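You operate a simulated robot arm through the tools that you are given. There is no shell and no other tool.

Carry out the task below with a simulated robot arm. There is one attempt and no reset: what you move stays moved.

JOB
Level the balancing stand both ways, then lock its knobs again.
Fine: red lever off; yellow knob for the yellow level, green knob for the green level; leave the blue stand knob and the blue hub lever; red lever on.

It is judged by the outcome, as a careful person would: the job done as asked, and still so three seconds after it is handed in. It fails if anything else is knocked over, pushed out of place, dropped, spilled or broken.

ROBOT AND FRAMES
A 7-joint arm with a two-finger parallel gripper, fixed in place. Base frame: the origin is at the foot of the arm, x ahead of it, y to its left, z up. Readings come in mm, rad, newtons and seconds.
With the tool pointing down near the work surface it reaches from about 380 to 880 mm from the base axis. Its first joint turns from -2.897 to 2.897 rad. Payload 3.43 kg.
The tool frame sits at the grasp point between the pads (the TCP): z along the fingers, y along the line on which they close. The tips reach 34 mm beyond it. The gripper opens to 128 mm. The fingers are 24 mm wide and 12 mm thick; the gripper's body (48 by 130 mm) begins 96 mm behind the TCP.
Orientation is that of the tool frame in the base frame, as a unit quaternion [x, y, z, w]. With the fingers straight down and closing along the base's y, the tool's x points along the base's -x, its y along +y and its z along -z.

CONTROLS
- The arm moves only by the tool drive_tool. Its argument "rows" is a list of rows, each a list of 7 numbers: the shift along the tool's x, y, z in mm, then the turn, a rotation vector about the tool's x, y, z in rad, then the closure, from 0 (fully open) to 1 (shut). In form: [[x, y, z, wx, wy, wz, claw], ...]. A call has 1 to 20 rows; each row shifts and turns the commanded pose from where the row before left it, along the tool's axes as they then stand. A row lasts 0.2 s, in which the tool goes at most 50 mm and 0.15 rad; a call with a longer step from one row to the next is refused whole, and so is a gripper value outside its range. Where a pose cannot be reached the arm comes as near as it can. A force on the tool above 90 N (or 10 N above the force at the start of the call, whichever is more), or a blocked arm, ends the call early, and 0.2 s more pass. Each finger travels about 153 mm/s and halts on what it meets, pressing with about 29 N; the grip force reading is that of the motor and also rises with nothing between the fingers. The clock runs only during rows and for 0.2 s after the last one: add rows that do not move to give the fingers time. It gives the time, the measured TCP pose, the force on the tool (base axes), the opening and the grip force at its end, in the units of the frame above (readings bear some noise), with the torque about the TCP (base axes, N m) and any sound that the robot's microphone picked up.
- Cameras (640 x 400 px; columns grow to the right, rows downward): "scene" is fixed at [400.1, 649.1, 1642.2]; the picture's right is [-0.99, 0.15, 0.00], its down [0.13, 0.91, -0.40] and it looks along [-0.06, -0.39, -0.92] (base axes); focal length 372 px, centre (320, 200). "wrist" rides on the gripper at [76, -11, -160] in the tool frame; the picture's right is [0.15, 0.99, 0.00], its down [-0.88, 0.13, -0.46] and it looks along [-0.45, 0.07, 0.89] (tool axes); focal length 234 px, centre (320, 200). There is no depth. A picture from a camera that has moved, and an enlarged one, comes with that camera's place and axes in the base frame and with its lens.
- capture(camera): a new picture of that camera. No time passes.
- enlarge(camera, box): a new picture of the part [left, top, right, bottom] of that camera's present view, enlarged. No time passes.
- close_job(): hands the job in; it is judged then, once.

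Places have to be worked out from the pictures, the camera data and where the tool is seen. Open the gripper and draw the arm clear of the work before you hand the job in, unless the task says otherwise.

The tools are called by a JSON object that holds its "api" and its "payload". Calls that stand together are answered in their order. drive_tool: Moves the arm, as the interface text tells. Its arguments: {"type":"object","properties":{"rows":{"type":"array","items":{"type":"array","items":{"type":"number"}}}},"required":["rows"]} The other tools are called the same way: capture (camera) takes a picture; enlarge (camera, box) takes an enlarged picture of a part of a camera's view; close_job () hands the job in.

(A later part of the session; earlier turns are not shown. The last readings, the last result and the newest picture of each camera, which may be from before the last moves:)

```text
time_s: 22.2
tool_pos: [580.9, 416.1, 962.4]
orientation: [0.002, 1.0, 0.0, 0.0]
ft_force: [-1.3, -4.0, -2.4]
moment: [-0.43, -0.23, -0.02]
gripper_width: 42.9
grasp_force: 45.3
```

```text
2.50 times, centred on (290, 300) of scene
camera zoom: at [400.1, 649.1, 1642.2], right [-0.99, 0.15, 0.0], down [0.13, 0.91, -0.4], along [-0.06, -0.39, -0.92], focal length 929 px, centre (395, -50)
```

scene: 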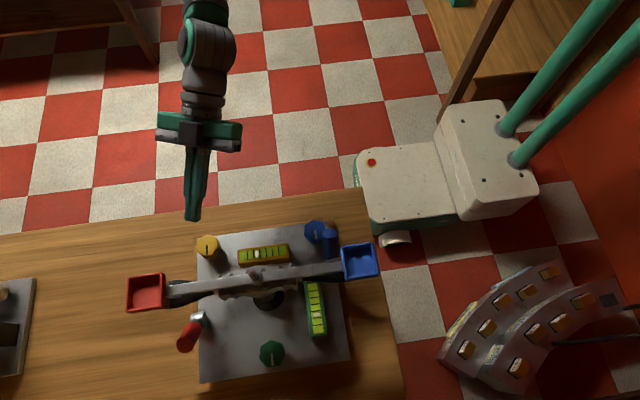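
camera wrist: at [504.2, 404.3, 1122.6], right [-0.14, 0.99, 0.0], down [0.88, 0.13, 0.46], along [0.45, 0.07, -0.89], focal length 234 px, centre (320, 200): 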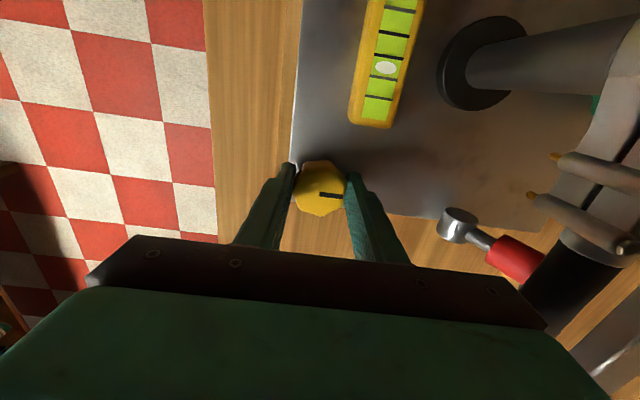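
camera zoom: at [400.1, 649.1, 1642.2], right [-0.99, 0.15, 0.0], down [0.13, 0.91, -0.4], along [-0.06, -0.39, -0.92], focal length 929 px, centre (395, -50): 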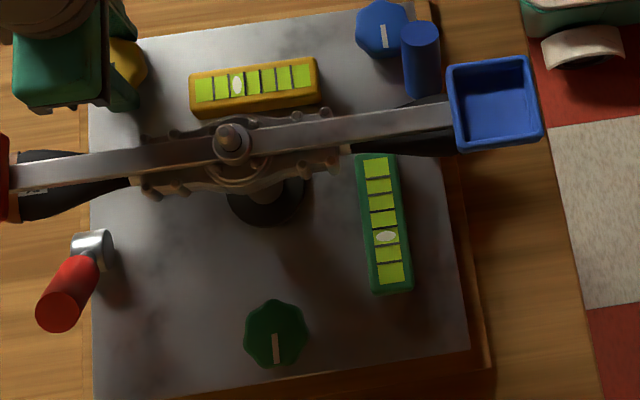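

The knob is gripped (42.9 mm) with little side force, and both levels are visible. I'll turn it about 30° counter-clockwise (seen from above) as a test and watch the yellow bubble.

{"api": "drive_tool", "payload": {"rows": [[0, 0, 0, 0, 0, -0.13, 1], [0, 0, 0, 0, 0, -0.13, 1], [0, 0, 0, 0, 0, -0.13, 1], [0, 0, 0, 0, 0, -0.13, 1], [0, 0, 0, 0, 0, 0, 1]]}}

{"api": "enlarge", "payload": {"camera": "scene", "box": [220, 220, 360, 380]}}

{"api": "capture", "payload": {"camera": "wrist"}}

```text
time_s: 23.4
tool_pos: [581.2, 413.8, 962.0]
orientation: [-0.256, 0.967, -0.001, 0.0]
ft_force: [0.6, -26.7, -4.2]
moment: [-0.36, 0.31, -0.11]
gripper_width: 43.1
grasp_force: 45.6
```

```text
2.50 times, centred on (290, 300) of scene
camera zoom: at [400.1, 649.1, 1642.2], right [-0.99, 0.15, 0.0], down [0.13, 0.91, -0.4], along [-0.06, -0.39, -0.92], focal length 929 px, centre (395, -50)
```

zoom: 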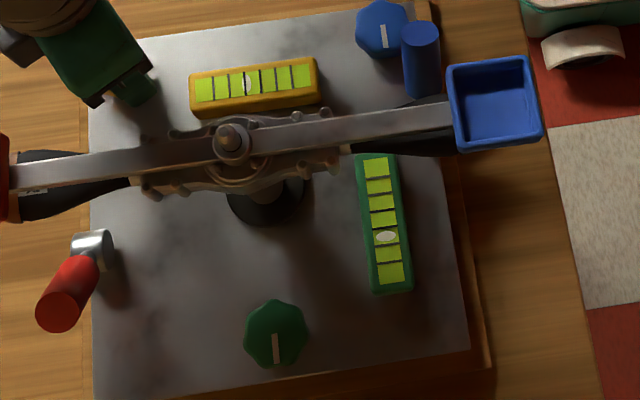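

```text
taken
camera wrist: at [520.2, 366.5, 1122.6], right [-0.62, 0.79, 0.0], down [0.7, 0.55, 0.46], along [0.36, 0.28, -0.89], focal length 234 px, centre (320, 200)
```

wrist: 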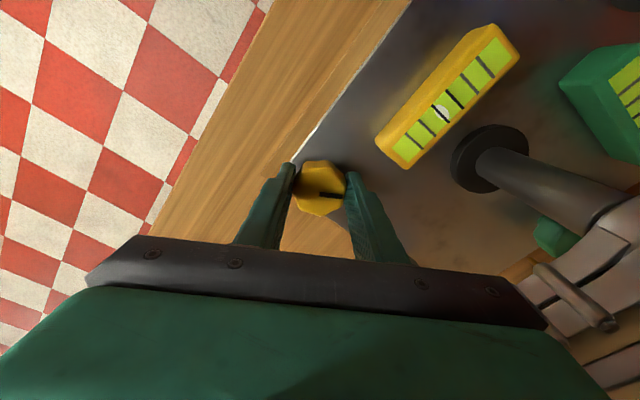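

The bubble moved toward the centre, so counter-clockwise is right, but a −27 N side force built up. I'll relieve it by shifting the command about 2.5 mm in −y and zoom in on the level.

{"api": "drive_tool", "payload": {"rows": [[1.2, -2.1, 0, 0, 0, 0, 1], [0, 0, 0, 0, 0, 0, 1]]}}

{"api": "enlarge", "payload": {"camera": "scene", "box": [230, 235, 300, 275]}}

{"api": "enlarge", "payload": {"camera": "scene", "box": [285, 275, 345, 340]}}

```text
time_s: 24.0
tool_pos: [581.8, 412.4, 963.1]
orientation: [-0.257, 0.966, 0.001, 0.001]
ft_force: [6.3, -9.5, -13.0]
moment: [-0.77, -0.49, -0.09]
gripper_width: 42.6
grasp_force: 45.0
```

```text
9.14 times, centred on (265, 255) of scene
camera zoom: at [400.1, 649.1, 1642.2], right [-0.99, 0.15, 0.0], down [0.13, 0.91, -0.4], along [-0.06, -0.39, -0.92], focal length 3398 px, centre (823, -303)
```

zoom: 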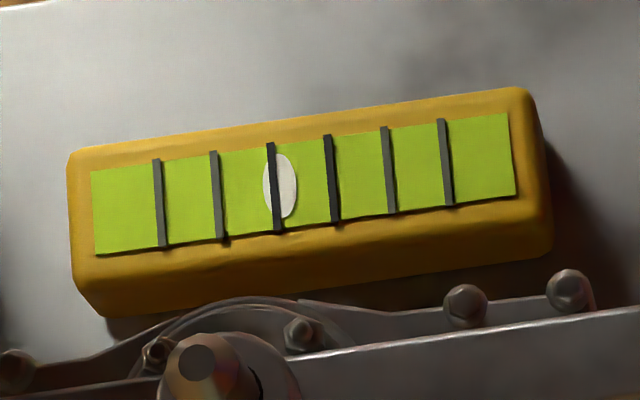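

```text
6.15 times, centred on (315, 308) of scene
camera zoom: at [400.1, 649.1, 1642.2], right [-0.99, 0.15, 0.0], down [0.13, 0.91, -0.4], along [-0.06, -0.39, -0.92], focal length 2287 px, centre (351, -462)
```

zoom: 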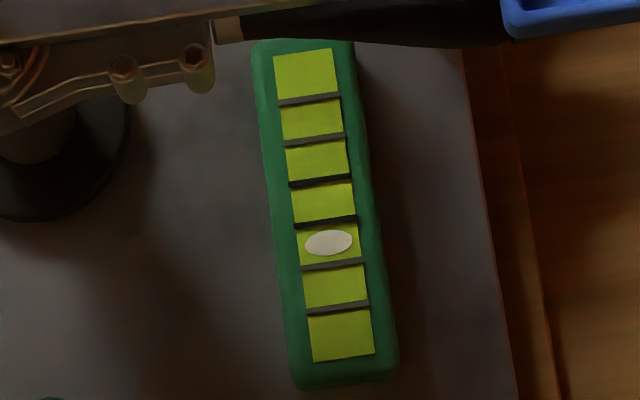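

Bubble offset is now about −0.40 of a division (it was −1.03 before the 30° turn), so roughly 19° more should centre it. I'll turn another 0.33 rad.

{"api": "drive_tool", "payload": {"rows": [[0, 0, 0, 0, 0, -0.11, 1], [0, 0, 0, 0, 0, -0.11, 1], [0, 0, 0, 0, 0, -0.11, 1], [0, 0, 0, 0, 0, 0, 1], [0, 0, 0, 0, 0, 0, 1]]}}

{"api": "enlarge", "payload": {"camera": "scene", "box": [230, 235, 300, 275]}}

{"api": "enlarge", "payload": {"camera": "scene", "box": [285, 275, 345, 340]}}

{"api": "capture", "payload": {"camera": "wrist"}}

```text
time_s: 25.2
tool_pos: [581.2, 411.9, 961.2]
orientation: [-0.411, 0.912, 0.0, 0.001]
ft_force: [22.4, -10.9, -7.0]
moment: [-0.15, 0.05, -0.09]
gripper_width: 42.8
grasp_force: 44.3
```

```text
9.14 times, centred on (265, 255) of scene
camera zoom: at [400.1, 649.1, 1642.2], right [-0.99, 0.15, 0.0], down [0.13, 0.91, -0.4], along [-0.06, -0.39, -0.92], focal length 3398 px, centre (823, -303)
```

zoom: 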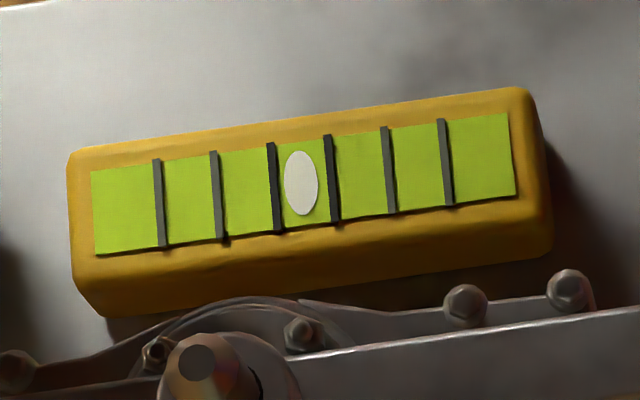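

```text
6.15 times, centred on (315, 308) of scene
camera zoom: at [400.1, 649.1, 1642.2], right [-0.99, 0.15, 0.0], down [0.13, 0.91, -0.4], along [-0.06, -0.39, -0.92], focal length 2287 px, centre (351, -462)
```

zoom: 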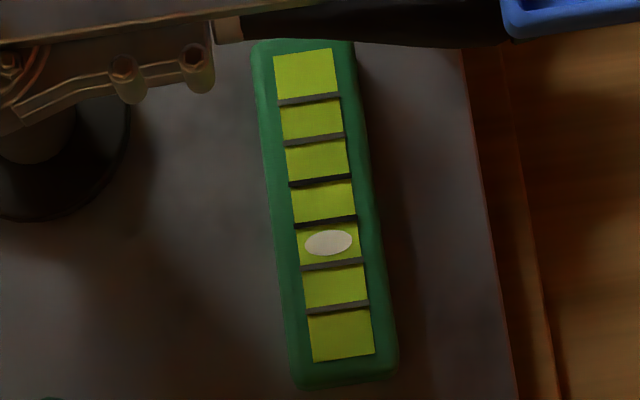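

```text
taken
camera wrist: at [539.3, 348.0, 1122.5], right [-0.84, 0.55, 0.0], down [0.48, 0.75, 0.46], along [0.25, 0.38, -0.89], focal length 234 px, centre (320, 200)
```

wrist: 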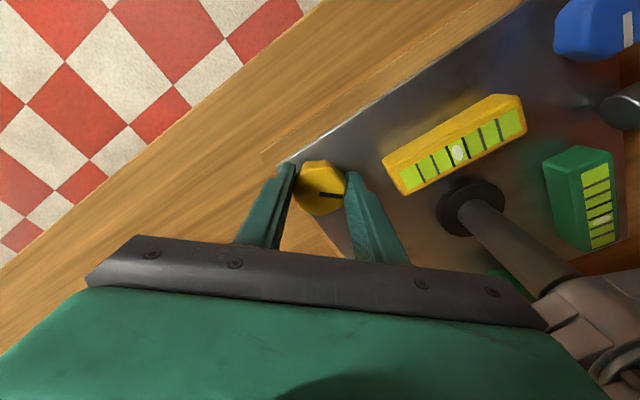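

The yellow bubble is nearly centred (about −0.05 division). I'll add a tiny 0.04 rad turn, then open the fingers and check it stays.

{"api": "drive_tool", "payload": {"rows": [[0, 0, 0, 0, 0, -0.04, 1], [0, 0, 0, 0, 0, 0, 1], [0, 0, 0, 0, 0, 0, 0.6], [0, 0, 0, 0, 0, 0, 0.4], [0, 0, 0, 0, 0, 0, 0.4]]}}

{"api": "enlarge", "payload": {"camera": "scene", "box": [230, 235, 300, 275]}}

{"api": "enlarge", "payload": {"camera": "wrist", "box": [370, 80, 540, 210]}}

```text
time_s: 26.4
tool_pos: [579.8, 412.4, 963.2]
orientation: [-0.429, 0.903, 0.002, 0.001]
ft_force: [1.3, 0.0, 0.1]
moment: [0.0, -0.05, 0.03]
gripper_width: 76.9
grasp_force: 0.1
```

```text
9.14 times, centred on (265, 255) of scene
camera zoom: at [400.1, 649.1, 1642.2], right [-0.99, 0.15, 0.0], down [0.13, 0.91, -0.4], along [-0.06, -0.39, -0.92], focal length 3398 px, centre (823, -303)
```

zoom: 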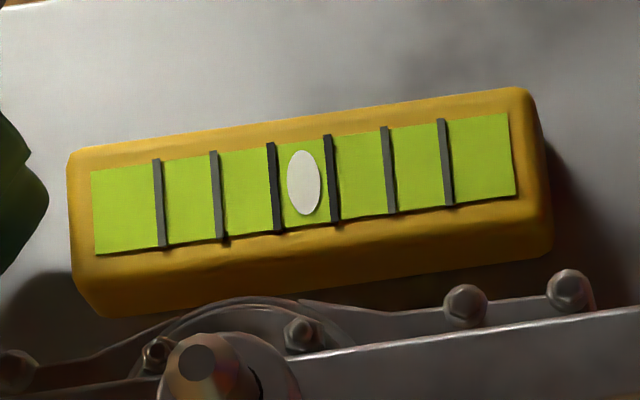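

```text
3.08 times, centred on (455, 145) of wrist
camera zoom: at [540.8, 347.1, 1122.8], right [-0.86, 0.51, 0.0], down [0.46, 0.76, 0.46], along [0.23, 0.39, -0.89], focal length 720 px, centre (-95, 369)
```

zoom: 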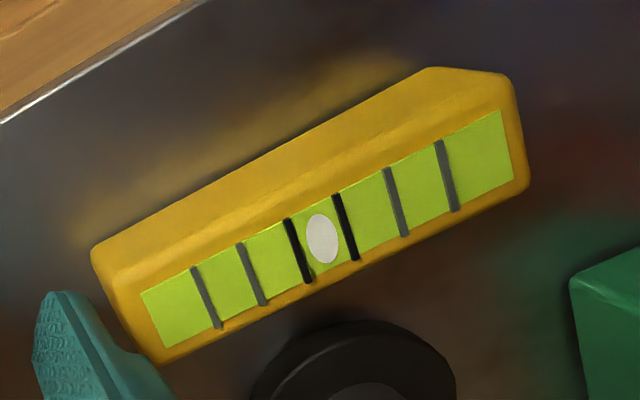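

The yellow bubble is centred in both views after release. Next I'll rise well above the beam, turn the tool, and cross over to above the green knob at about (477,626).

{"api": "drive_tool", "payload": {"rows": [[0, 0, -45.4, 0, 0, 0, 0.4], [0, 0, -45.4, 0, 0, 0, 0.4], [0, 0, -45.4, 0, 0, 0.1414, 0.4], [0, 0, -45.4, 0, 0, 0.1414, 0.4], [0, 0, -45.4, 0, 0, 0.1414, 0.4], [0, 0, 0, 0, 0, 0.1414, 0.4], [0, 0, 0, 0, 0, 0.1414, 0.4], [0, 0, 0, 0, 0, 0.1414, 0.4], [0, 0, 0, 0, 0, 0.1414, 0.4], [0, 0, 0, 0, 0, 0.1414, 0.4], [0, 0, 0, 0, 0, 0.1414, 0.4], [0, 0, 0, 0, 0, 0.1414, 0.4], [32.7, 22.3, 0, 0, 0, 0, 0.4], [32.7, 22.3, 0, 0, 0, 0, 0.4], [32.7, 22.3, 0, 0, 0, 0, 0.4], [32.7, 22.3, 0, 0, 0, 0, 0.4], [32.7, 22.3, 0, 0, 0, 0, 0.4], [32.7, 22.3, 0, 0, 0, 0, 0.4]]}}

{"api": "capture", "payload": {"camera": "wrist"}}

{"api": "capture", "payload": {"camera": "scene"}}

```text
time_s: 30.2
tool_pos: [477.9, 628.4, 1190.9]
orientation: [0.26, 0.966, 0.001, 0.0]
ft_force: [1.4, -0.3, -0.5]
moment: [0.06, 0.15, 0.01]
gripper_width: 76.9
grasp_force: 0.1
```

```text
taken
camera wrist: at [405.9, 656.7, 1350.4], right [0.37, 0.93, 0.0], down [0.83, -0.33, 0.46], along [0.42, -0.17, -0.89], focal length 234 px, centre (320, 200)
```

wrist: 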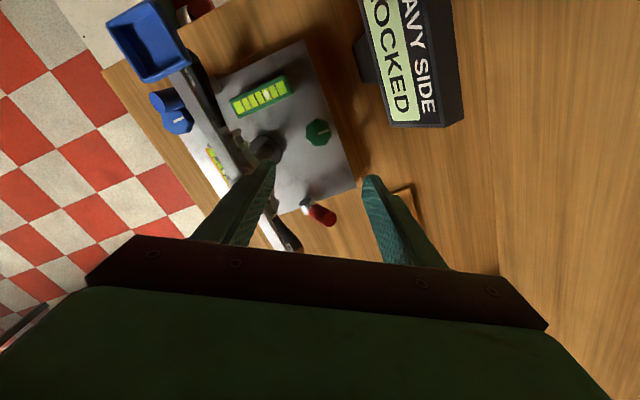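

```text
taken
```

scene: 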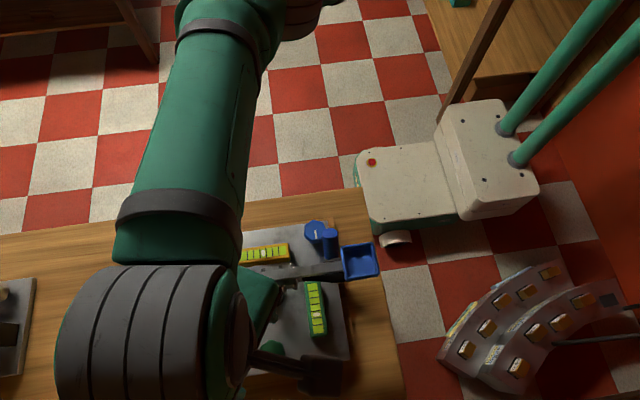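

Above the green knob now; the green level remains visible in the scene camera. I'll enlarge the knob in the wrist view to refine its centre.

{"api": "enlarge", "payload": {"camera": "wrist", "box": [280, 95, 360, 165]}}

{"api": "enlarge", "payload": {"camera": "scene", "box": [230, 230, 350, 350]}}

```text
5.71 times, centred on (320, 130) of wrist
camera zoom: at [405.9, 656.7, 1350.4], right [0.37, 0.93, 0.0], down [0.83, -0.33, 0.46], along [0.42, -0.17, -0.89], focal length 1338 px, centre (320, 600)
```

zoom: 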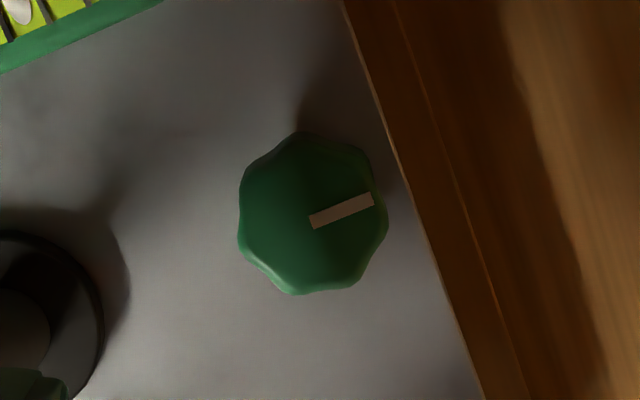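

```text
3.33 times, centred on (290, 290) of scene
camera zoom: at [400.1, 649.1, 1642.2], right [-0.99, 0.15, 0.0], down [0.13, 0.91, -0.4], along [-0.06, -0.39, -0.92], focal length 1239 px, centre (420, -100)
```

zoom: 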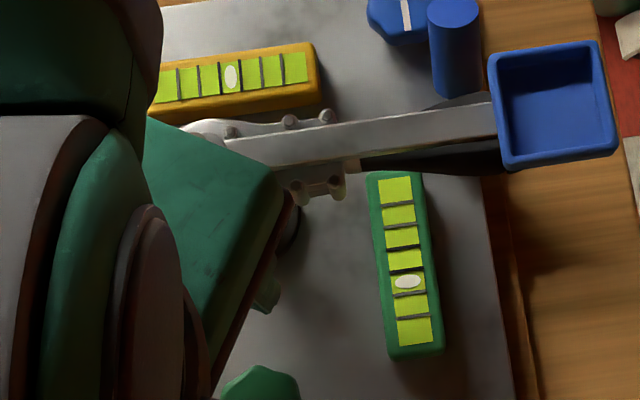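

The green knob's top centre refines to about (476,623). I'll centre on it and descend to z≈1003 for a check.

{"api": "drive_tool", "payload": {"rows": [[-1.5, -5.4, 0, 0, 0, 0, 0.4], [0, 0, 37.5, 0, 0, 0, 0.4], [0, 0, 37.5, 0, 0, 0, 0.4], [0, 0, 37.5, 0, 0, 0, 0.4], [0, 0, 37.5, 0, 0, 0, 0.4], [0, 0, 37.5, 0, 0, 0, 0.4], [0, 0, 0, 0, 0, 0, 0.4]]}}

{"api": "capture", "payload": {"camera": "wrist"}}

{"api": "capture", "payload": {"camera": "scene"}}

```text
time_s: 31.8
tool_pos: [477.3, 621.6, 1001.2]
orientation: [0.26, 0.966, 0.002, 0.0]
ft_force: [0.2, 1.5, -0.1]
moment: [-0.01, 0.0, -0.03]
gripper_width: 76.9
grasp_force: 0.1
```

```text
taken
camera wrist: at [404.7, 650.1, 1161.9], right [0.37, 0.93, 0.0], down [0.83, -0.33, 0.46], along [0.42, -0.17, -0.89], focal length 234 px, centre (320, 200)
```

wrist: 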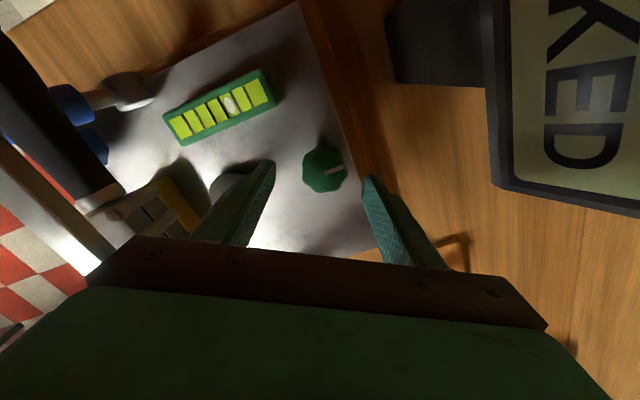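

```text
taken
```

scene: 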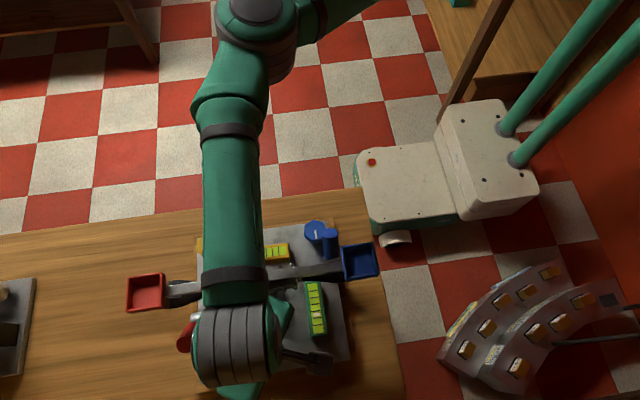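

The knob sits between the fingers with a couple of mm offset along tool x. I'll correct that, descend to z≈962 and close on it.

{"api": "drive_tool", "payload": {"rows": [[2, 0.5, 19.5, 0, 0, 0, 0.4], [0, 0, 19.5, 0, 0, 0, 0.4], [0, 0, 0, 0, 0, 0, 0.55], [0, 0, 0, 0, 0, 0, 0.65], [0, 0, 0, 0, 0, 0, 1], [0, 0, 0, 0, 0, 0, 1]]}}

{"api": "capture", "payload": {"camera": "wrist"}}

{"api": "capture", "payload": {"camera": "scene"}}

{"api": "enlarge", "payload": {"camera": "scene", "box": [285, 275, 345, 340]}}

```text
time_s: 33.2
tool_pos: [477.5, 625.4, 962.6]
orientation: [0.261, 0.965, 0.004, 0.001]
ft_force: [31.3, 45.6, -5.2]
moment: [-0.4, -0.67, 0.09]
gripper_width: 43.0
grasp_force: 44.7
```

```text
taken
camera wrist: at [405.9, 653.2, 1123.4], right [0.37, 0.93, 0.01], down [0.82, -0.33, 0.46], along [0.43, -0.16, -0.89], focal length 234 px, centre (320, 200)
```

wrist: 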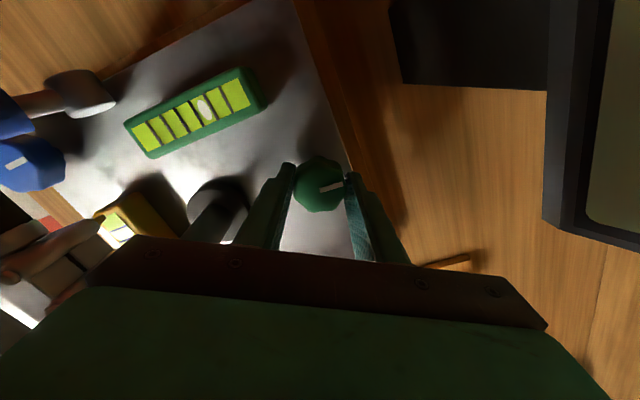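

```text
taken
```

scene: 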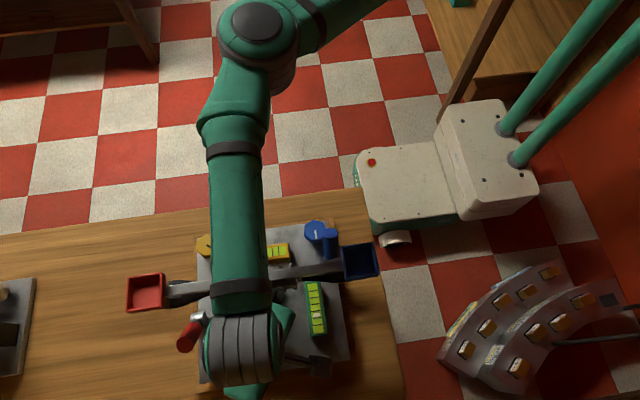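

```text
6.15 times, centred on (315, 308) of scene
camera zoom: at [400.1, 649.1, 1642.2], right [-0.99, 0.15, 0.0], down [0.13, 0.91, -0.4], along [-0.06, -0.39, -0.92], focal length 2287 px, centre (351, -462)
```

zoom: 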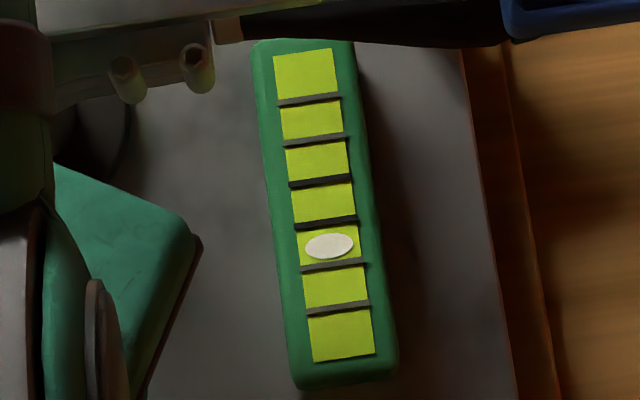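

Closing produced about 55 N along the closing line, so the knob centre is ~3 mm further along +tool y. I'll shift the command that way to relieve it.

{"api": "drive_tool", "payload": {"rows": [[0, 1.5, 0, 0, 0, 0, 1], [0, 1.5, 0, 0, 0, 0, 1], [0, 0, 0, 0, 0, 0, 1]]}}

{"api": "enlarge", "payload": {"camera": "scene", "box": [285, 275, 345, 340]}}

```text
time_s: 34.0
tool_pos: [478.0, 626.7, 964.1]
orientation: [0.26, 0.966, 0.0, 0.0]
ft_force: [26.5, 15.5, 5.6]
moment: [0.59, 0.35, 0.05]
gripper_width: 43.0
grasp_force: 44.9
```

```text
6.15 times, centred on (315, 308) of scene
camera zoom: at [400.1, 649.1, 1642.2], right [-0.99, 0.15, 0.0], down [0.13, 0.91, -0.4], along [-0.06, -0.39, -0.92], focal length 2287 px, centre (351, -462)
```

zoom: 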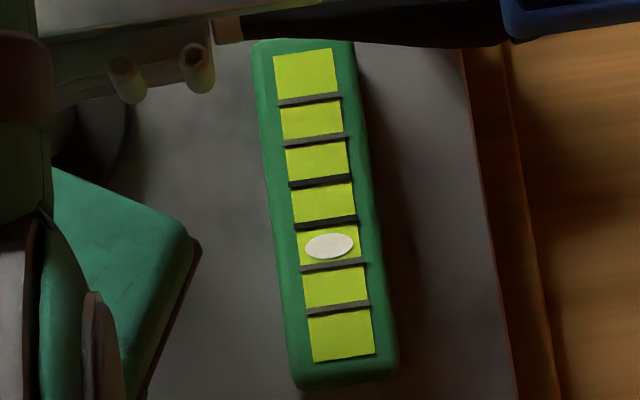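

Remaining force is mainly +x (26 N). I'll shift about 2 mm more in +x before turning.

{"api": "drive_tool", "payload": {"rows": [[-1.3, 1.5, 0, 0, 0, 0, 1], [0, 0, 0, 0, 0, 0, 1]]}}

```text
time_s: 34.6
tool_pos: [479.8, 625.2, 964.5]
orientation: [0.259, 0.966, -0.001, 0.0]
ft_force: [11.7, 1.8, 9.7]
moment: [-0.67, -1.09, -0.01]
gripper_width: 42.6
grasp_force: 44.7
```

Forces are low now. I'll turn the green knob about 0.45 rad counter-clockwise as a first step and watch the green bubble.

{"api": "drive_tool", "payload": {"rows": [[0, 0, 0, 0, 0, -0.1125, 1], [0, 0, 0, 0, 0, -0.1125, 1], [0, 0, 0, 0, 0, -0.1125, 1], [0, 0, 0, 0, 0, -0.1125, 1], [0, 0, 0, 0, 0, 0, 1]]}}

{"api": "enlarge", "payload": {"camera": "scene", "box": [285, 275, 345, 340]}}

{"api": "enlarge", "payload": {"camera": "scene", "box": [230, 235, 300, 275]}}

{"api": "capture", "payload": {"camera": "wrist"}}

```text
time_s: 35.8
tool_pos: [477.5, 624.6, 963.1]
orientation: [0.036, 0.999, -0.001, 0.001]
ft_force: [-3.1, -26.1, 6.4]
moment: [-0.86, -1.1, -0.05]
gripper_width: 42.3
grasp_force: 45.0
```

```text
6.15 times, centred on (315, 308) of scene
camera zoom: at [400.1, 649.1, 1642.2], right [-0.99, 0.15, 0.0], down [0.13, 0.91, -0.4], along [-0.06, -0.39, -0.92], focal length 2287 px, centre (351, -462)
```

zoom: 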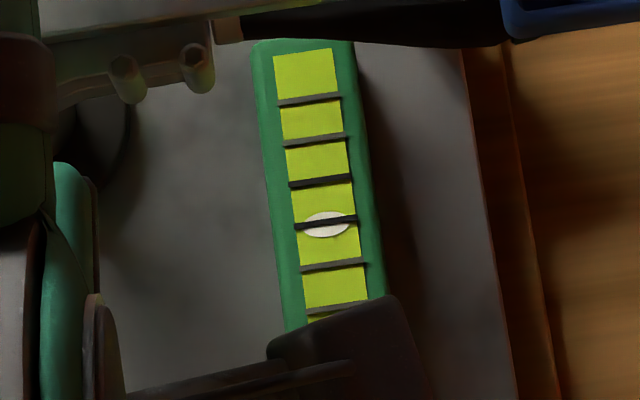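

```text
9.14 times, centred on (265, 255) of scene
camera zoom: at [400.1, 649.1, 1642.2], right [-0.99, 0.15, 0.0], down [0.13, 0.91, -0.4], along [-0.06, -0.39, -0.92], focal length 3398 px, centre (823, -303)
```

zoom: 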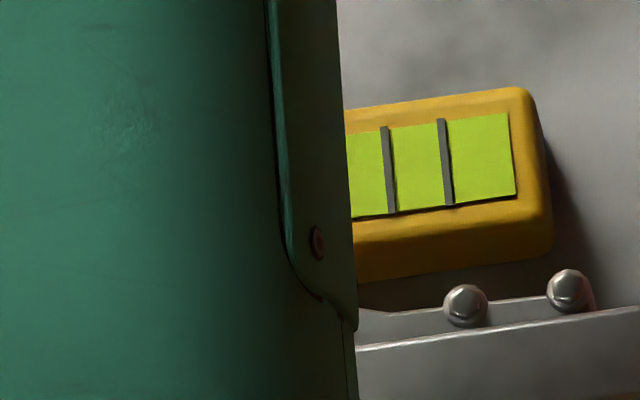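

```text
taken
camera wrist: at [401.0, 620.2, 1123.3], right [-0.07, 1.0, 0.0], down [0.89, 0.07, 0.46], along [0.45, 0.03, -0.89], focal length 234 px, centre (320, 200)
```

wrist: 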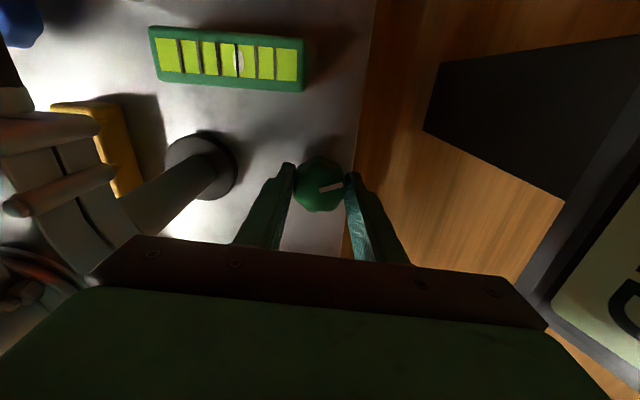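

Green bubble moved from about +1.07 to +0.56 divisions, so around 0.5 rad more is needed. I'll relieve the −26 N y-force with a 2 mm shift and turn 0.45 rad further.

{"api": "drive_tool", "payload": {"rows": [[0, -2, 0, 0, 0, 0, 1], [0, 0, 0, 0, 0, -0.1125, 1], [0, 0, 0, 0, 0, -0.1125, 1], [0, 0, 0, 0, 0, -0.1125, 1], [0, 0, 0, 0, 0, -0.1125, 1], [0, 0, 0, 0, 0, 0, 1]]}}

{"api": "capture", "payload": {"camera": "wrist"}}

{"api": "enlarge", "payload": {"camera": "scene", "box": [285, 275, 345, 340]}}

```text
time_s: 37.2
tool_pos: [478.4, 624.4, 963.6]
orientation: [-0.187, 0.982, 0.002, 0.001]
ft_force: [1.5, -6.1, -5.4]
moment: [0.32, 0.52, 0.02]
gripper_width: 42.5
grasp_force: 44.9
```

```text
taken
camera wrist: at [411.1, 586.3, 1123.3], right [-0.5, 0.87, 0.0], down [0.77, 0.44, 0.46], along [0.4, 0.23, -0.89], focal length 234 px, centre (320, 200)
```

wrist: 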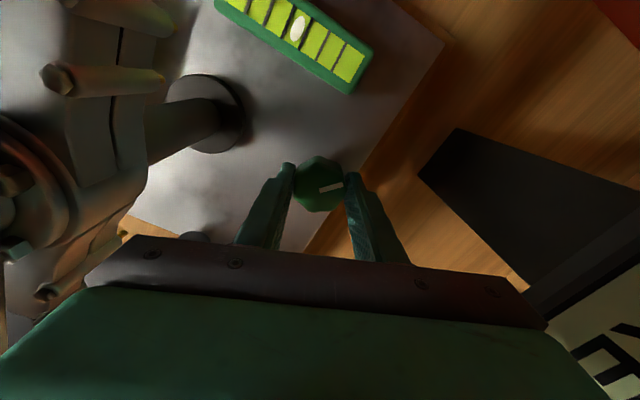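

```text
6.15 times, centred on (315, 308) of scene
camera zoom: at [400.1, 649.1, 1642.2], right [-0.99, 0.15, 0.0], down [0.13, 0.91, -0.4], along [-0.06, -0.39, -0.92], focal length 2287 px, centre (351, -462)
```

zoom: 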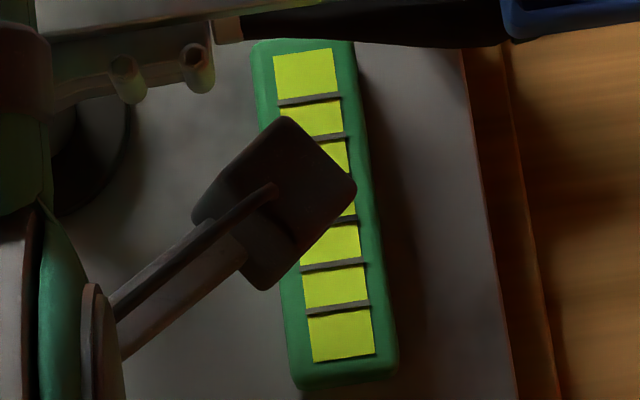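

The wrist camera body now covers the bubble in the scene view, so I'll zoom in on the green level in the wrist view.

{"api": "enlarge", "payload": {"camera": "wrist", "box": [205, 0, 385, 100]}}

```text
3.56 times, centred on (295, 50) of wrist
camera zoom: at [411.1, 586.3, 1123.3], right [-0.5, 0.87, 0.0], down [0.77, 0.44, 0.46], along [0.4, 0.23, -0.89], focal length 833 px, centre (409, 733)
```

zoom: 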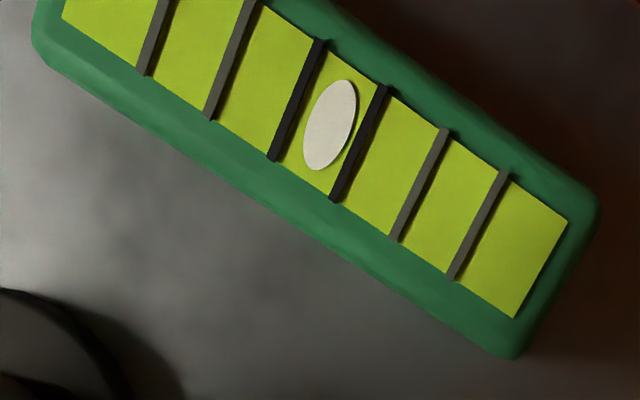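

The green bubble is almost centred, about +0.04 division. I'll add 0.03 rad, then open the fingers and recheck.

{"api": "drive_tool", "payload": {"rows": [[0, 0, 0, 0, 0, -0.03, 1], [0, 0, 0, 0, 0, 0, 1], [0, 0, 0, 0, 0, 0, 0.6], [0, 0, 0, 0, 0, 0, 0.4], [0, 0, 0, 0, 0, 0, 0.4]]}}

{"api": "enlarge", "payload": {"camera": "wrist", "box": [205, 0, 385, 100]}}

```text
time_s: 38.4
tool_pos: [478.2, 623.6, 963.0]
orientation: [-0.2, 0.98, 0.001, 0.001]
ft_force: [0.3, 0.1, 0.0]
moment: [0.04, 0.0, 0.01]
gripper_width: 76.8
grasp_force: 0.0
```

```text
3.56 times, centred on (295, 50) of wrist
camera zoom: at [412.3, 584.5, 1123.7], right [-0.52, 0.85, 0.0], down [0.76, 0.47, 0.46], along [0.39, 0.24, -0.89], focal length 833 px, centre (409, 733)
```

zoom: 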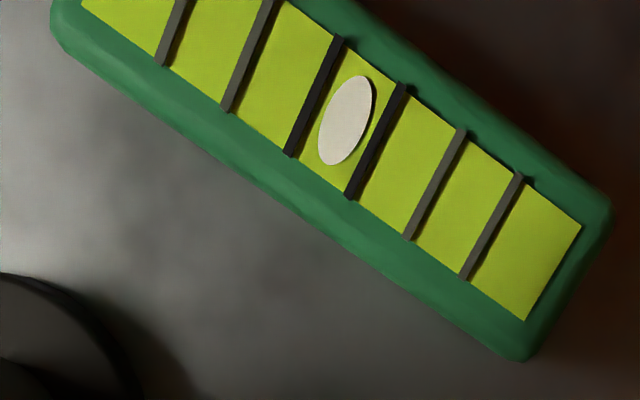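

Both bubbles look centred after release. I'll rise clear of the beam, cross back to the −y side, turn to the earlier heading, and verify both levels with the arm out of the way.

{"api": "drive_tool", "payload": {"rows": [[0, 0, -45.4, 0, 0, 0, 0.4], [0, 0, -45.4, 0, 0, 0, 0.4], [0, 0, -45.4, 0, 0, 0, 0.4], [0, 0, -45.4, 0, 0, 0, 0.4], [0, 0, -45.4, 0, 0, 0, 0.4], [0.15, -39.9, 0, 0, 0, 0, 0.4], [0.15, -39.9, 0, 0, 0, 0, 0.4], [0.15, -39.9, 0, 0, 0, 0, 0.4], [0.15, -39.9, 0, 0, 0, 0, 0.4], [0.15, -39.9, 0, 0, 0, 0, 0.4], [0.15, -39.9, 0, 0, 0, 0, 0.4], [0.15, -39.9, 0, 0, 0, 0, 0.4], [0.15, -39.9, 0, 0, 0, 0, 0.4], [0, 0, 0, 0, 0, -0.139, 0.4], [0, 0, 0, 0, 0, -0.139, 0.4], [0, 0, 0, 0, 0, -0.139, 0.4], [0, 0, 0, 0, 0, -0.139, 0.4], [0, 0, 0, 0, 0, -0.139, 0.4], [0, 0, 0, 0, 0, -0.139, 0.4]]}}

{"api": "capture", "payload": {"camera": "scene"}}

{"api": "enlarge", "payload": {"camera": "scene", "box": [230, 235, 300, 275]}}

{"api": "enlarge", "payload": {"camera": "scene", "box": [285, 275, 345, 340]}}

{"api": "enlarge", "payload": {"camera": "scene", "box": [150, 270, 260, 370]}}

```text
time_s: 42.4
tool_pos: [602.6, 330.5, 1190.9]
orientation: [-0.58, 0.815, 0.001, 0.001]
ft_force: [-0.7, 0.0, 0.8]
moment: [0.02, -0.02, 0.03]
gripper_width: 76.6
grasp_force: 0.1
```

```text
taken
```

scene: 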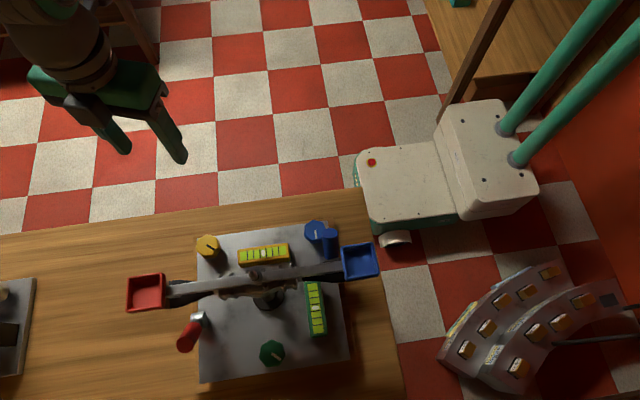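

```text
9.14 times, centred on (265, 255) of scene
camera zoom: at [400.1, 649.1, 1642.2], right [-0.99, 0.15, 0.0], down [0.13, 0.91, -0.4], along [-0.06, -0.39, -0.92], focal length 3398 px, centre (823, -303)
```

zoom: 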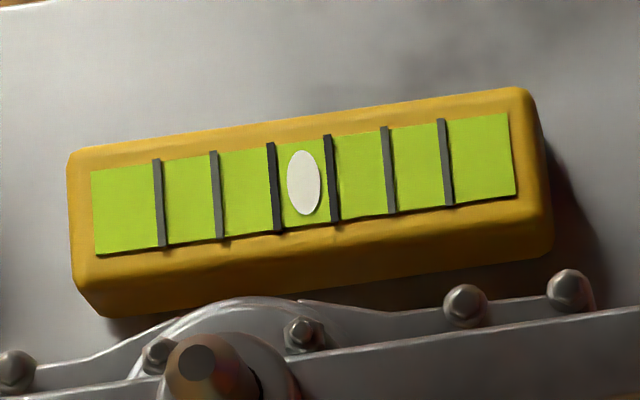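

```text
6.15 times, centred on (315, 308) of scene
camera zoom: at [400.1, 649.1, 1642.2], right [-0.99, 0.15, 0.0], down [0.13, 0.91, -0.4], along [-0.06, -0.39, -0.92], focal length 2287 px, centre (351, -462)
```

zoom: 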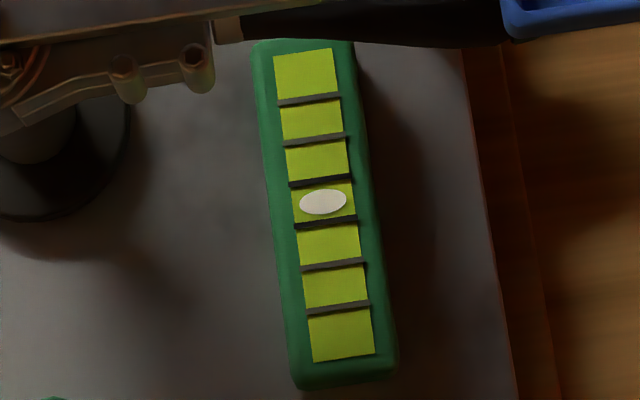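

```text
4.00 times, centred on (205, 320) of scene
camera zoom: at [400.1, 649.1, 1642.2], right [-0.99, 0.15, 0.0], down [0.13, 0.91, -0.4], along [-0.06, -0.39, -0.92], focal length 1487 px, centre (780, -280)
```

zoom: 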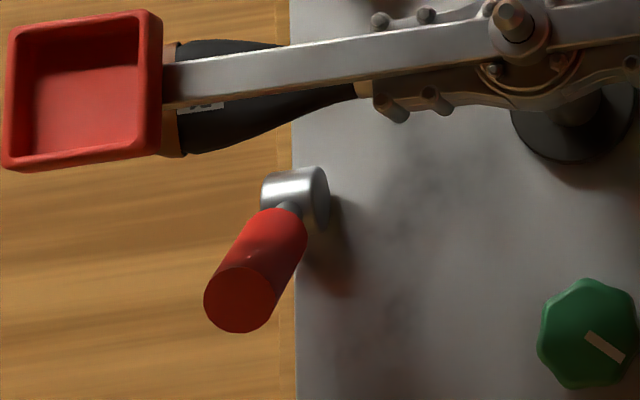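

Both bubbles are centred in the unobstructed scene view, and the beam, pans and blue parts look undisturbed. To swing the red lever back I'll grip it from the −y side with the camera on top (more body clearance), so first I'll turn the tool about 161° here in free space.

{"api": "drive_tool", "payload": {"rows": [[0, 0, 0, 0, 0, 0.1478, 0.4], [0, 0, 0, 0, 0, 0.1478, 0.4], [0, 0, 0, 0, 0, 0.1478, 0.4], [0, 0, 0, 0, 0, 0.1478, 0.4], [0, 0, 0, 0, 0, 0.1478, 0.4], [0, 0, 0, 0, 0, 0.1478, 0.4], [0, 0, 0, 0, 0, 0.1478, 0.4], [0, 0, 0, 0, 0, 0.1478, 0.4], [0, 0, 0, 0, 0, 0.1478, 0.4], [0, 0, 0, 0, 0, 0.1478, 0.4], [0, 0, 0, 0, 0, 0.1478, 0.4], [0, 0, 0, 0, 0, 0.1478, 0.4], [0, 0, 0, 0, 0, 0.1478, 0.4], [0, 0, 0, 0, 0, 0.1478, 0.4], [0, 0, 0, 0, 0, 0.1478, 0.4], [0, 0, 0, 0, 0, 0.1478, 0.4], [0, 0, 0, 0, 0, 0.1478, 0.4], [0, 0, 0, 0, 0, 0.1478, 0.4], [0, 0, 0, 0, 0, 0.1478, 0.4]]}}

```text
time_s: 46.4
tool_pos: [601.4, 331.8, 1189.8]
orientation: [0.707, 0.707, 0.001, -0.001]
ft_force: [-0.5, 0.6, -0.2]
moment: [0.03, 0.01, 0.03]
gripper_width: 76.8
grasp_force: 0.1
```

The tool now faces with its x along +y as intended. I'll tilt it 60° outward and move down to about (604,430,1010), still short of the beam and above the yellow knob.

{"api": "drive_tool", "payload": {"rows": [[0, 0, 0, 0, 0.1496, 0, 0.4], [0, 0, 0, 0, 0.1496, 0, 0.4], [0, 0, 0, 0, 0.1496, 0, 0.4], [0, 0, 0, 0, 0.1496, 0, 0.4], [0, 0, 0, 0, 0.1496, 0, 0.4], [0, 0, 0, 0, 0.1496, 0, 0.4], [0, 0, 0, 0, 0.1496, 0, 0.4], [-21.4, 0.6, 35, 0, 0, 0, 0.4], [-21.4, 0.6, 35, 0, 0, 0, 0.4], [-21.4, 0.6, 35, 0, 0, 0, 0.4], [-21.4, 0.6, 35, 0, 0, 0, 0.4], [-21.4, 0.6, 35, 0, 0, 0, 0.4], [0, 0, 0, 0, 0, 0, 0.4]]}}

{"api": "capture", "payload": {"camera": "wrist"}}

{"api": "capture", "payload": {"camera": "scene"}}

```text
time_s: 49.2
tool_pos: [606.1, 428.2, 1009.8]
orientation: [0.612, 0.612, 0.353, -0.354]
ft_force: [0.8, 0.7, -0.3]
moment: [-0.01, 0.0, -0.01]
gripper_width: 76.8
grasp_force: 0.1
```

```text
taken
camera wrist: at [594.4, 328.6, 1155.5], right [0.99, 0.07, 0.13], down [0.13, -0.83, -0.54], along [0.07, 0.55, -0.83], focal length 234 px, centre (320, 200)
```

wrist: 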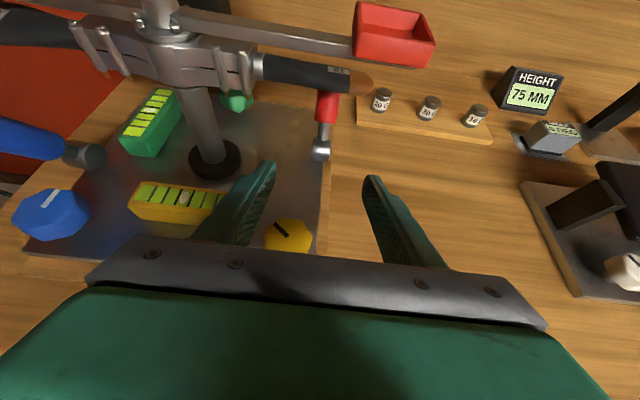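

```text
taken
```

scene: 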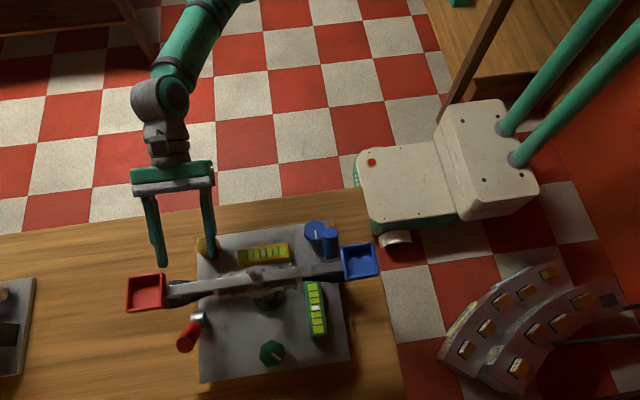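

This gives a very clear view: the lever (drum at ≈(607,550,938)) stands between the open fingers, under the handle. I'll advance under the beam to about (606,500,985) and look again.

{"api": "drive_tool", "payload": {"rows": [[4.8, 0, 25, 0, 0, 0, 0.4], [4.8, 0, 25, 0, 0, 0, 0.4], [4.8, 0, 25, 0, 0, 0, 0.4], [0, 0, 0, 0, 0, 0, 0.4]]}}

{"api": "capture", "payload": {"camera": "wrist"}}

{"api": "enlarge", "payload": {"camera": "scene", "box": [120, 220, 260, 370]}}

```text
time_s: 50.2
tool_pos: [607.5, 500.3, 985.1]
orientation: [0.612, 0.612, 0.354, -0.354]
ft_force: [-0.2, -0.1, 1.3]
moment: [0.04, 0.01, 0.0]
gripper_width: 76.8
grasp_force: 0.0
```

```text
taken
camera wrist: at [595.2, 399.9, 1131.1], right [0.99, 0.07, 0.13], down [0.13, -0.83, -0.54], along [0.07, 0.55, -0.83], focal length 234 px, centre (320, 200)
```

wrist: 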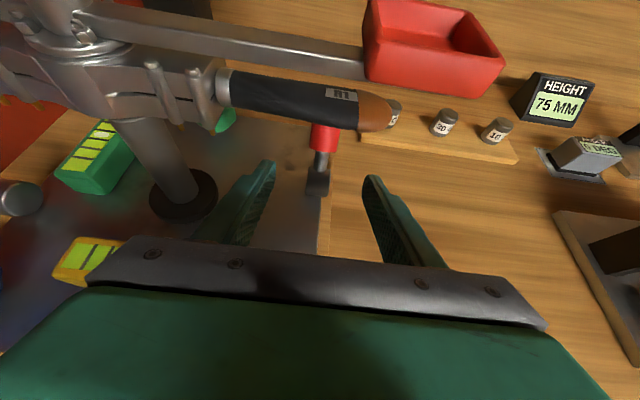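

```text
2.67 times, centred on (190, 295) of scene
camera zoom: at [400.1, 649.1, 1642.2], right [-0.99, 0.15, 0.0], down [0.13, 0.91, -0.4], along [-0.06, -0.39, -0.92], focal length 991 px, centre (667, -53)
```

zoom: 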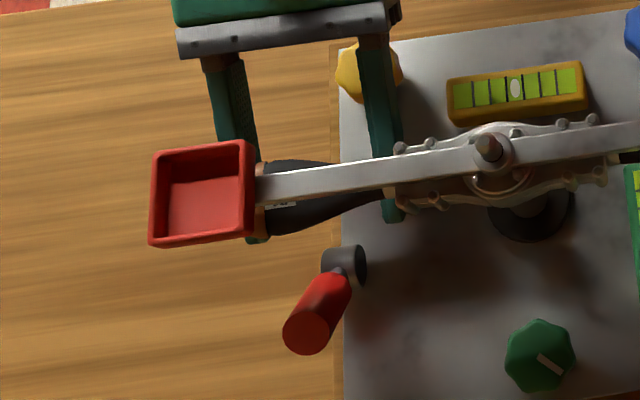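

Fingers are under the handle with clearance and the lever is centred between them. I'll narrow slightly and advance to about (606,555,980) so the fingertips straddle the lower part of the cap.

{"api": "drive_tool", "payload": {"rows": [[0, 0, 0, 0, 0, 0, 0.5], [7.7, -0.5, 16.6, 0, 0, 0, 0.5], [7.7, -0.5, 16.6, 0, 0, 0, 0.5], [7.7, -0.5, 16.6, 0, 0, 0, 0.5], [0, 0, 0, 0, 0, 0, 0.5]]}}

{"api": "capture", "payload": {"camera": "wrist"}}

{"api": "enlarge", "payload": {"camera": "scene", "box": [120, 220, 260, 370]}}

```text
time_s: 51.4
tool_pos: [605.4, 556.9, 981.5]
orientation: [0.614, 0.611, 0.355, -0.353]
ft_force: [0.9, 0.4, -1.4]
moment: [0.05, 0.01, 0.01]
gripper_width: 64.0
grasp_force: 0.0
```

```text
taken
camera wrist: at [593.3, 455.8, 1126.0], right [0.99, 0.07, 0.13], down [0.13, -0.83, -0.54], along [0.07, 0.55, -0.83], focal length 234 px, centre (320, 200)
```

wrist: 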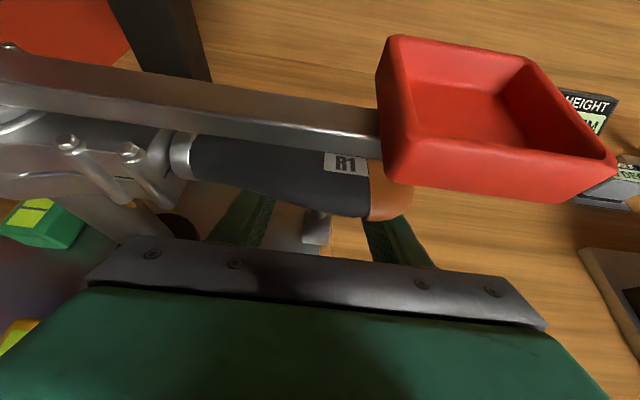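

```text
2.67 times, centred on (190, 295) of scene
camera zoom: at [400.1, 649.1, 1642.2], right [-0.99, 0.15, 0.0], down [0.13, 0.91, -0.4], along [-0.06, -0.39, -0.92], focal length 991 px, centre (667, -53)
```

zoom: 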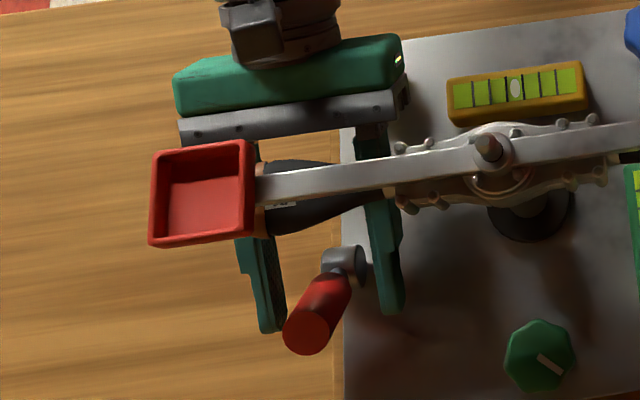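

The fingertips straddle the red lever with nothing else touched (force ≈0). I'll close on it.

{"api": "drive_tool", "payload": {"rows": [[0, 0, 0, 0, 0, 0, 0.65], [0, 0, 0, 0, 0, 0, 0.75], [0, 0, 0, 0, 0, 0, 1], [0, 0, 0, 0, 0, 0, 1]]}}

{"api": "enlarge", "payload": {"camera": "scene", "box": [120, 220, 260, 370]}}

```text
time_s: 52.4
tool_pos: [607.7, 555.5, 980.7]
orientation: [0.614, 0.61, 0.357, -0.352]
ft_force: [30.6, 20.5, -1.0]
moment: [0.84, -0.33, -0.5]
gripper_width: 27.7
grasp_force: 44.9
```

```text
2.67 times, centred on (190, 295) of scene
camera zoom: at [400.1, 649.1, 1642.2], right [-0.99, 0.15, 0.0], down [0.13, 0.91, -0.4], along [-0.06, -0.39, -0.92], focal length 991 px, centre (667, -53)
```

zoom: 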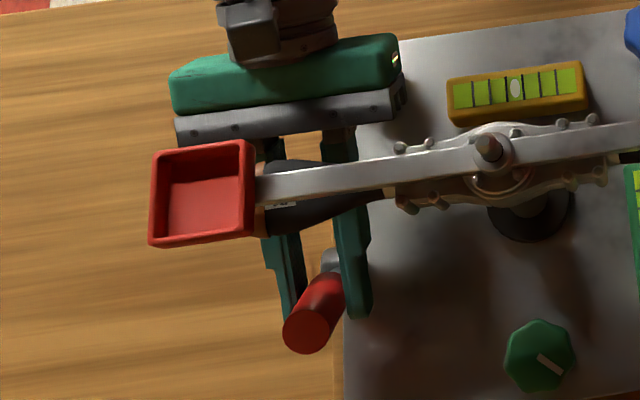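

The lever is gripped (27.7 mm). I'll shift 2 mm in +x to relieve side force, then pull it along its arc toward −y for the first half.

{"api": "drive_tool", "payload": {"rows": [[0, 2, 0, 0, 0, 0, 1], [-0.7, 0, -5.65, 0, 0, 0, 1], [-0.7, 0, -5.65, 0, 0, 0, 1], [-2, 0, -4.85, 0, 0, 0, 1], [-2, 0, -4.85, 0, 0, 0, 1], [0, 0, 0, 0, 0, 0, 1]]}}

{"api": "enlarge", "payload": {"camera": "scene", "box": [120, 220, 260, 370]}}

{"api": "capture", "payload": {"camera": "wrist"}}

```text
time_s: 53.8
tool_pos: [608.1, 535.6, 986.3]
orientation: [0.612, 0.612, 0.354, -0.354]
ft_force: [30.4, 27.2, -3.3]
moment: [1.21, -0.21, -0.6]
gripper_width: 27.6
grasp_force: 45.2
```

```text
2.67 times, centred on (190, 295) of scene
camera zoom: at [400.1, 649.1, 1642.2], right [-0.99, 0.15, 0.0], down [0.13, 0.91, -0.4], along [-0.06, -0.39, -0.92], focal length 991 px, centre (667, -53)
```

zoom: 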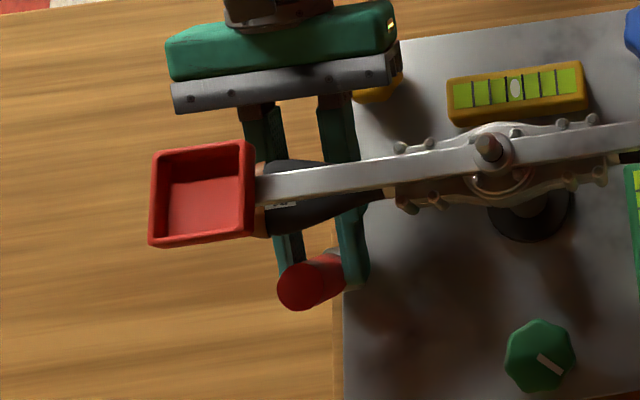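

```text
taken
camera wrist: at [595.7, 434.9, 1132.1], right [0.99, 0.07, 0.13], down [0.13, -0.83, -0.54], along [0.07, 0.55, -0.83], focal length 234 px, centre (320, 200)
```

wrist: 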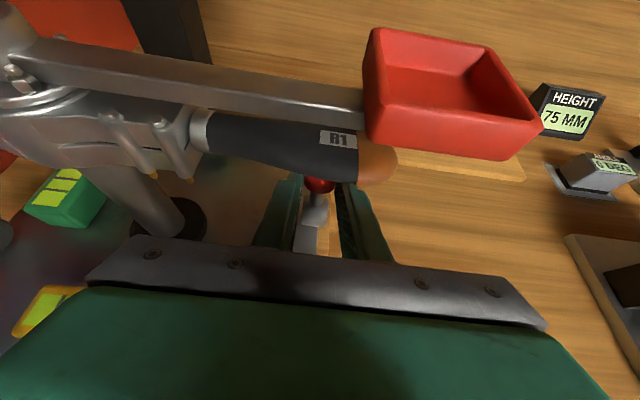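

The lever is now about vertical and following. I'll shift a little more in +x and continue the second half of the arc.

{"api": "drive_tool", "payload": {"rows": [[0, 1.5, 0, 0, 0, 0, 1], [-3.2, 0, -4.15, 0, 0, 0, 1], [-3.2, 0, -4.15, 0, 0, 0, 1], [-4.5, 0, -3.4, 0, 0, 0, 1], [0, 0, 0, 0, 0, 0, 1]]}}

{"api": "capture", "payload": {"camera": "wrist"}}

{"api": "enlarge", "payload": {"camera": "scene", "box": [120, 220, 260, 370]}}

```text
time_s: 55.0
tool_pos: [608.7, 520.4, 984.8]
orientation: [0.611, 0.612, 0.356, -0.355]
ft_force: [14.1, 24.9, 20.9]
moment: [1.7, -0.09, -0.34]
gripper_width: 27.5
grasp_force: 45.2
```

```text
taken
camera wrist: at [595.5, 419.4, 1130.4], right [0.99, 0.07, 0.13], down [0.13, -0.83, -0.54], along [0.07, 0.55, -0.83], focal length 234 px, centre (320, 200)
```

wrist: 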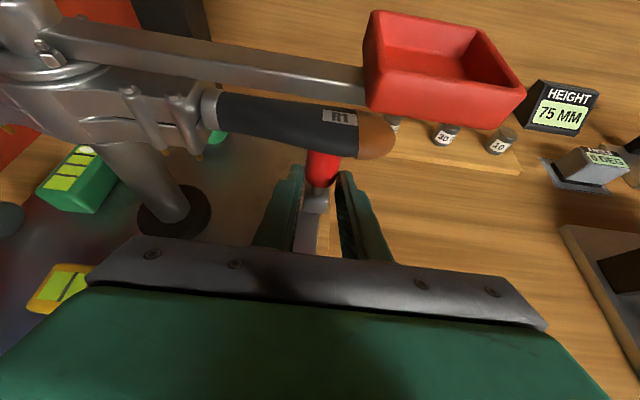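

```text
2.67 times, centred on (190, 295) of scene
camera zoom: at [400.1, 649.1, 1642.2], right [-0.99, 0.15, 0.0], down [0.13, 0.91, -0.4], along [-0.06, -0.39, -0.92], focal length 991 px, centre (667, -53)
```

zoom: 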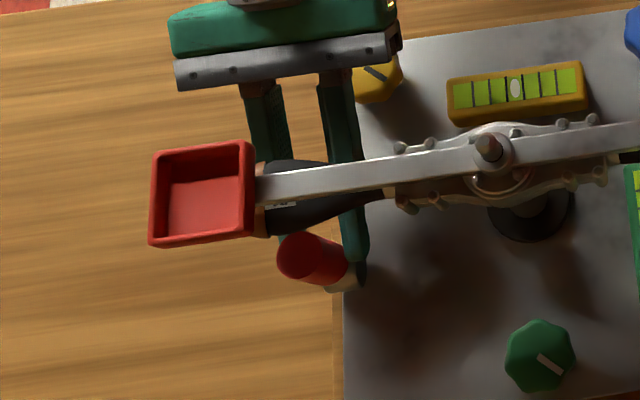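

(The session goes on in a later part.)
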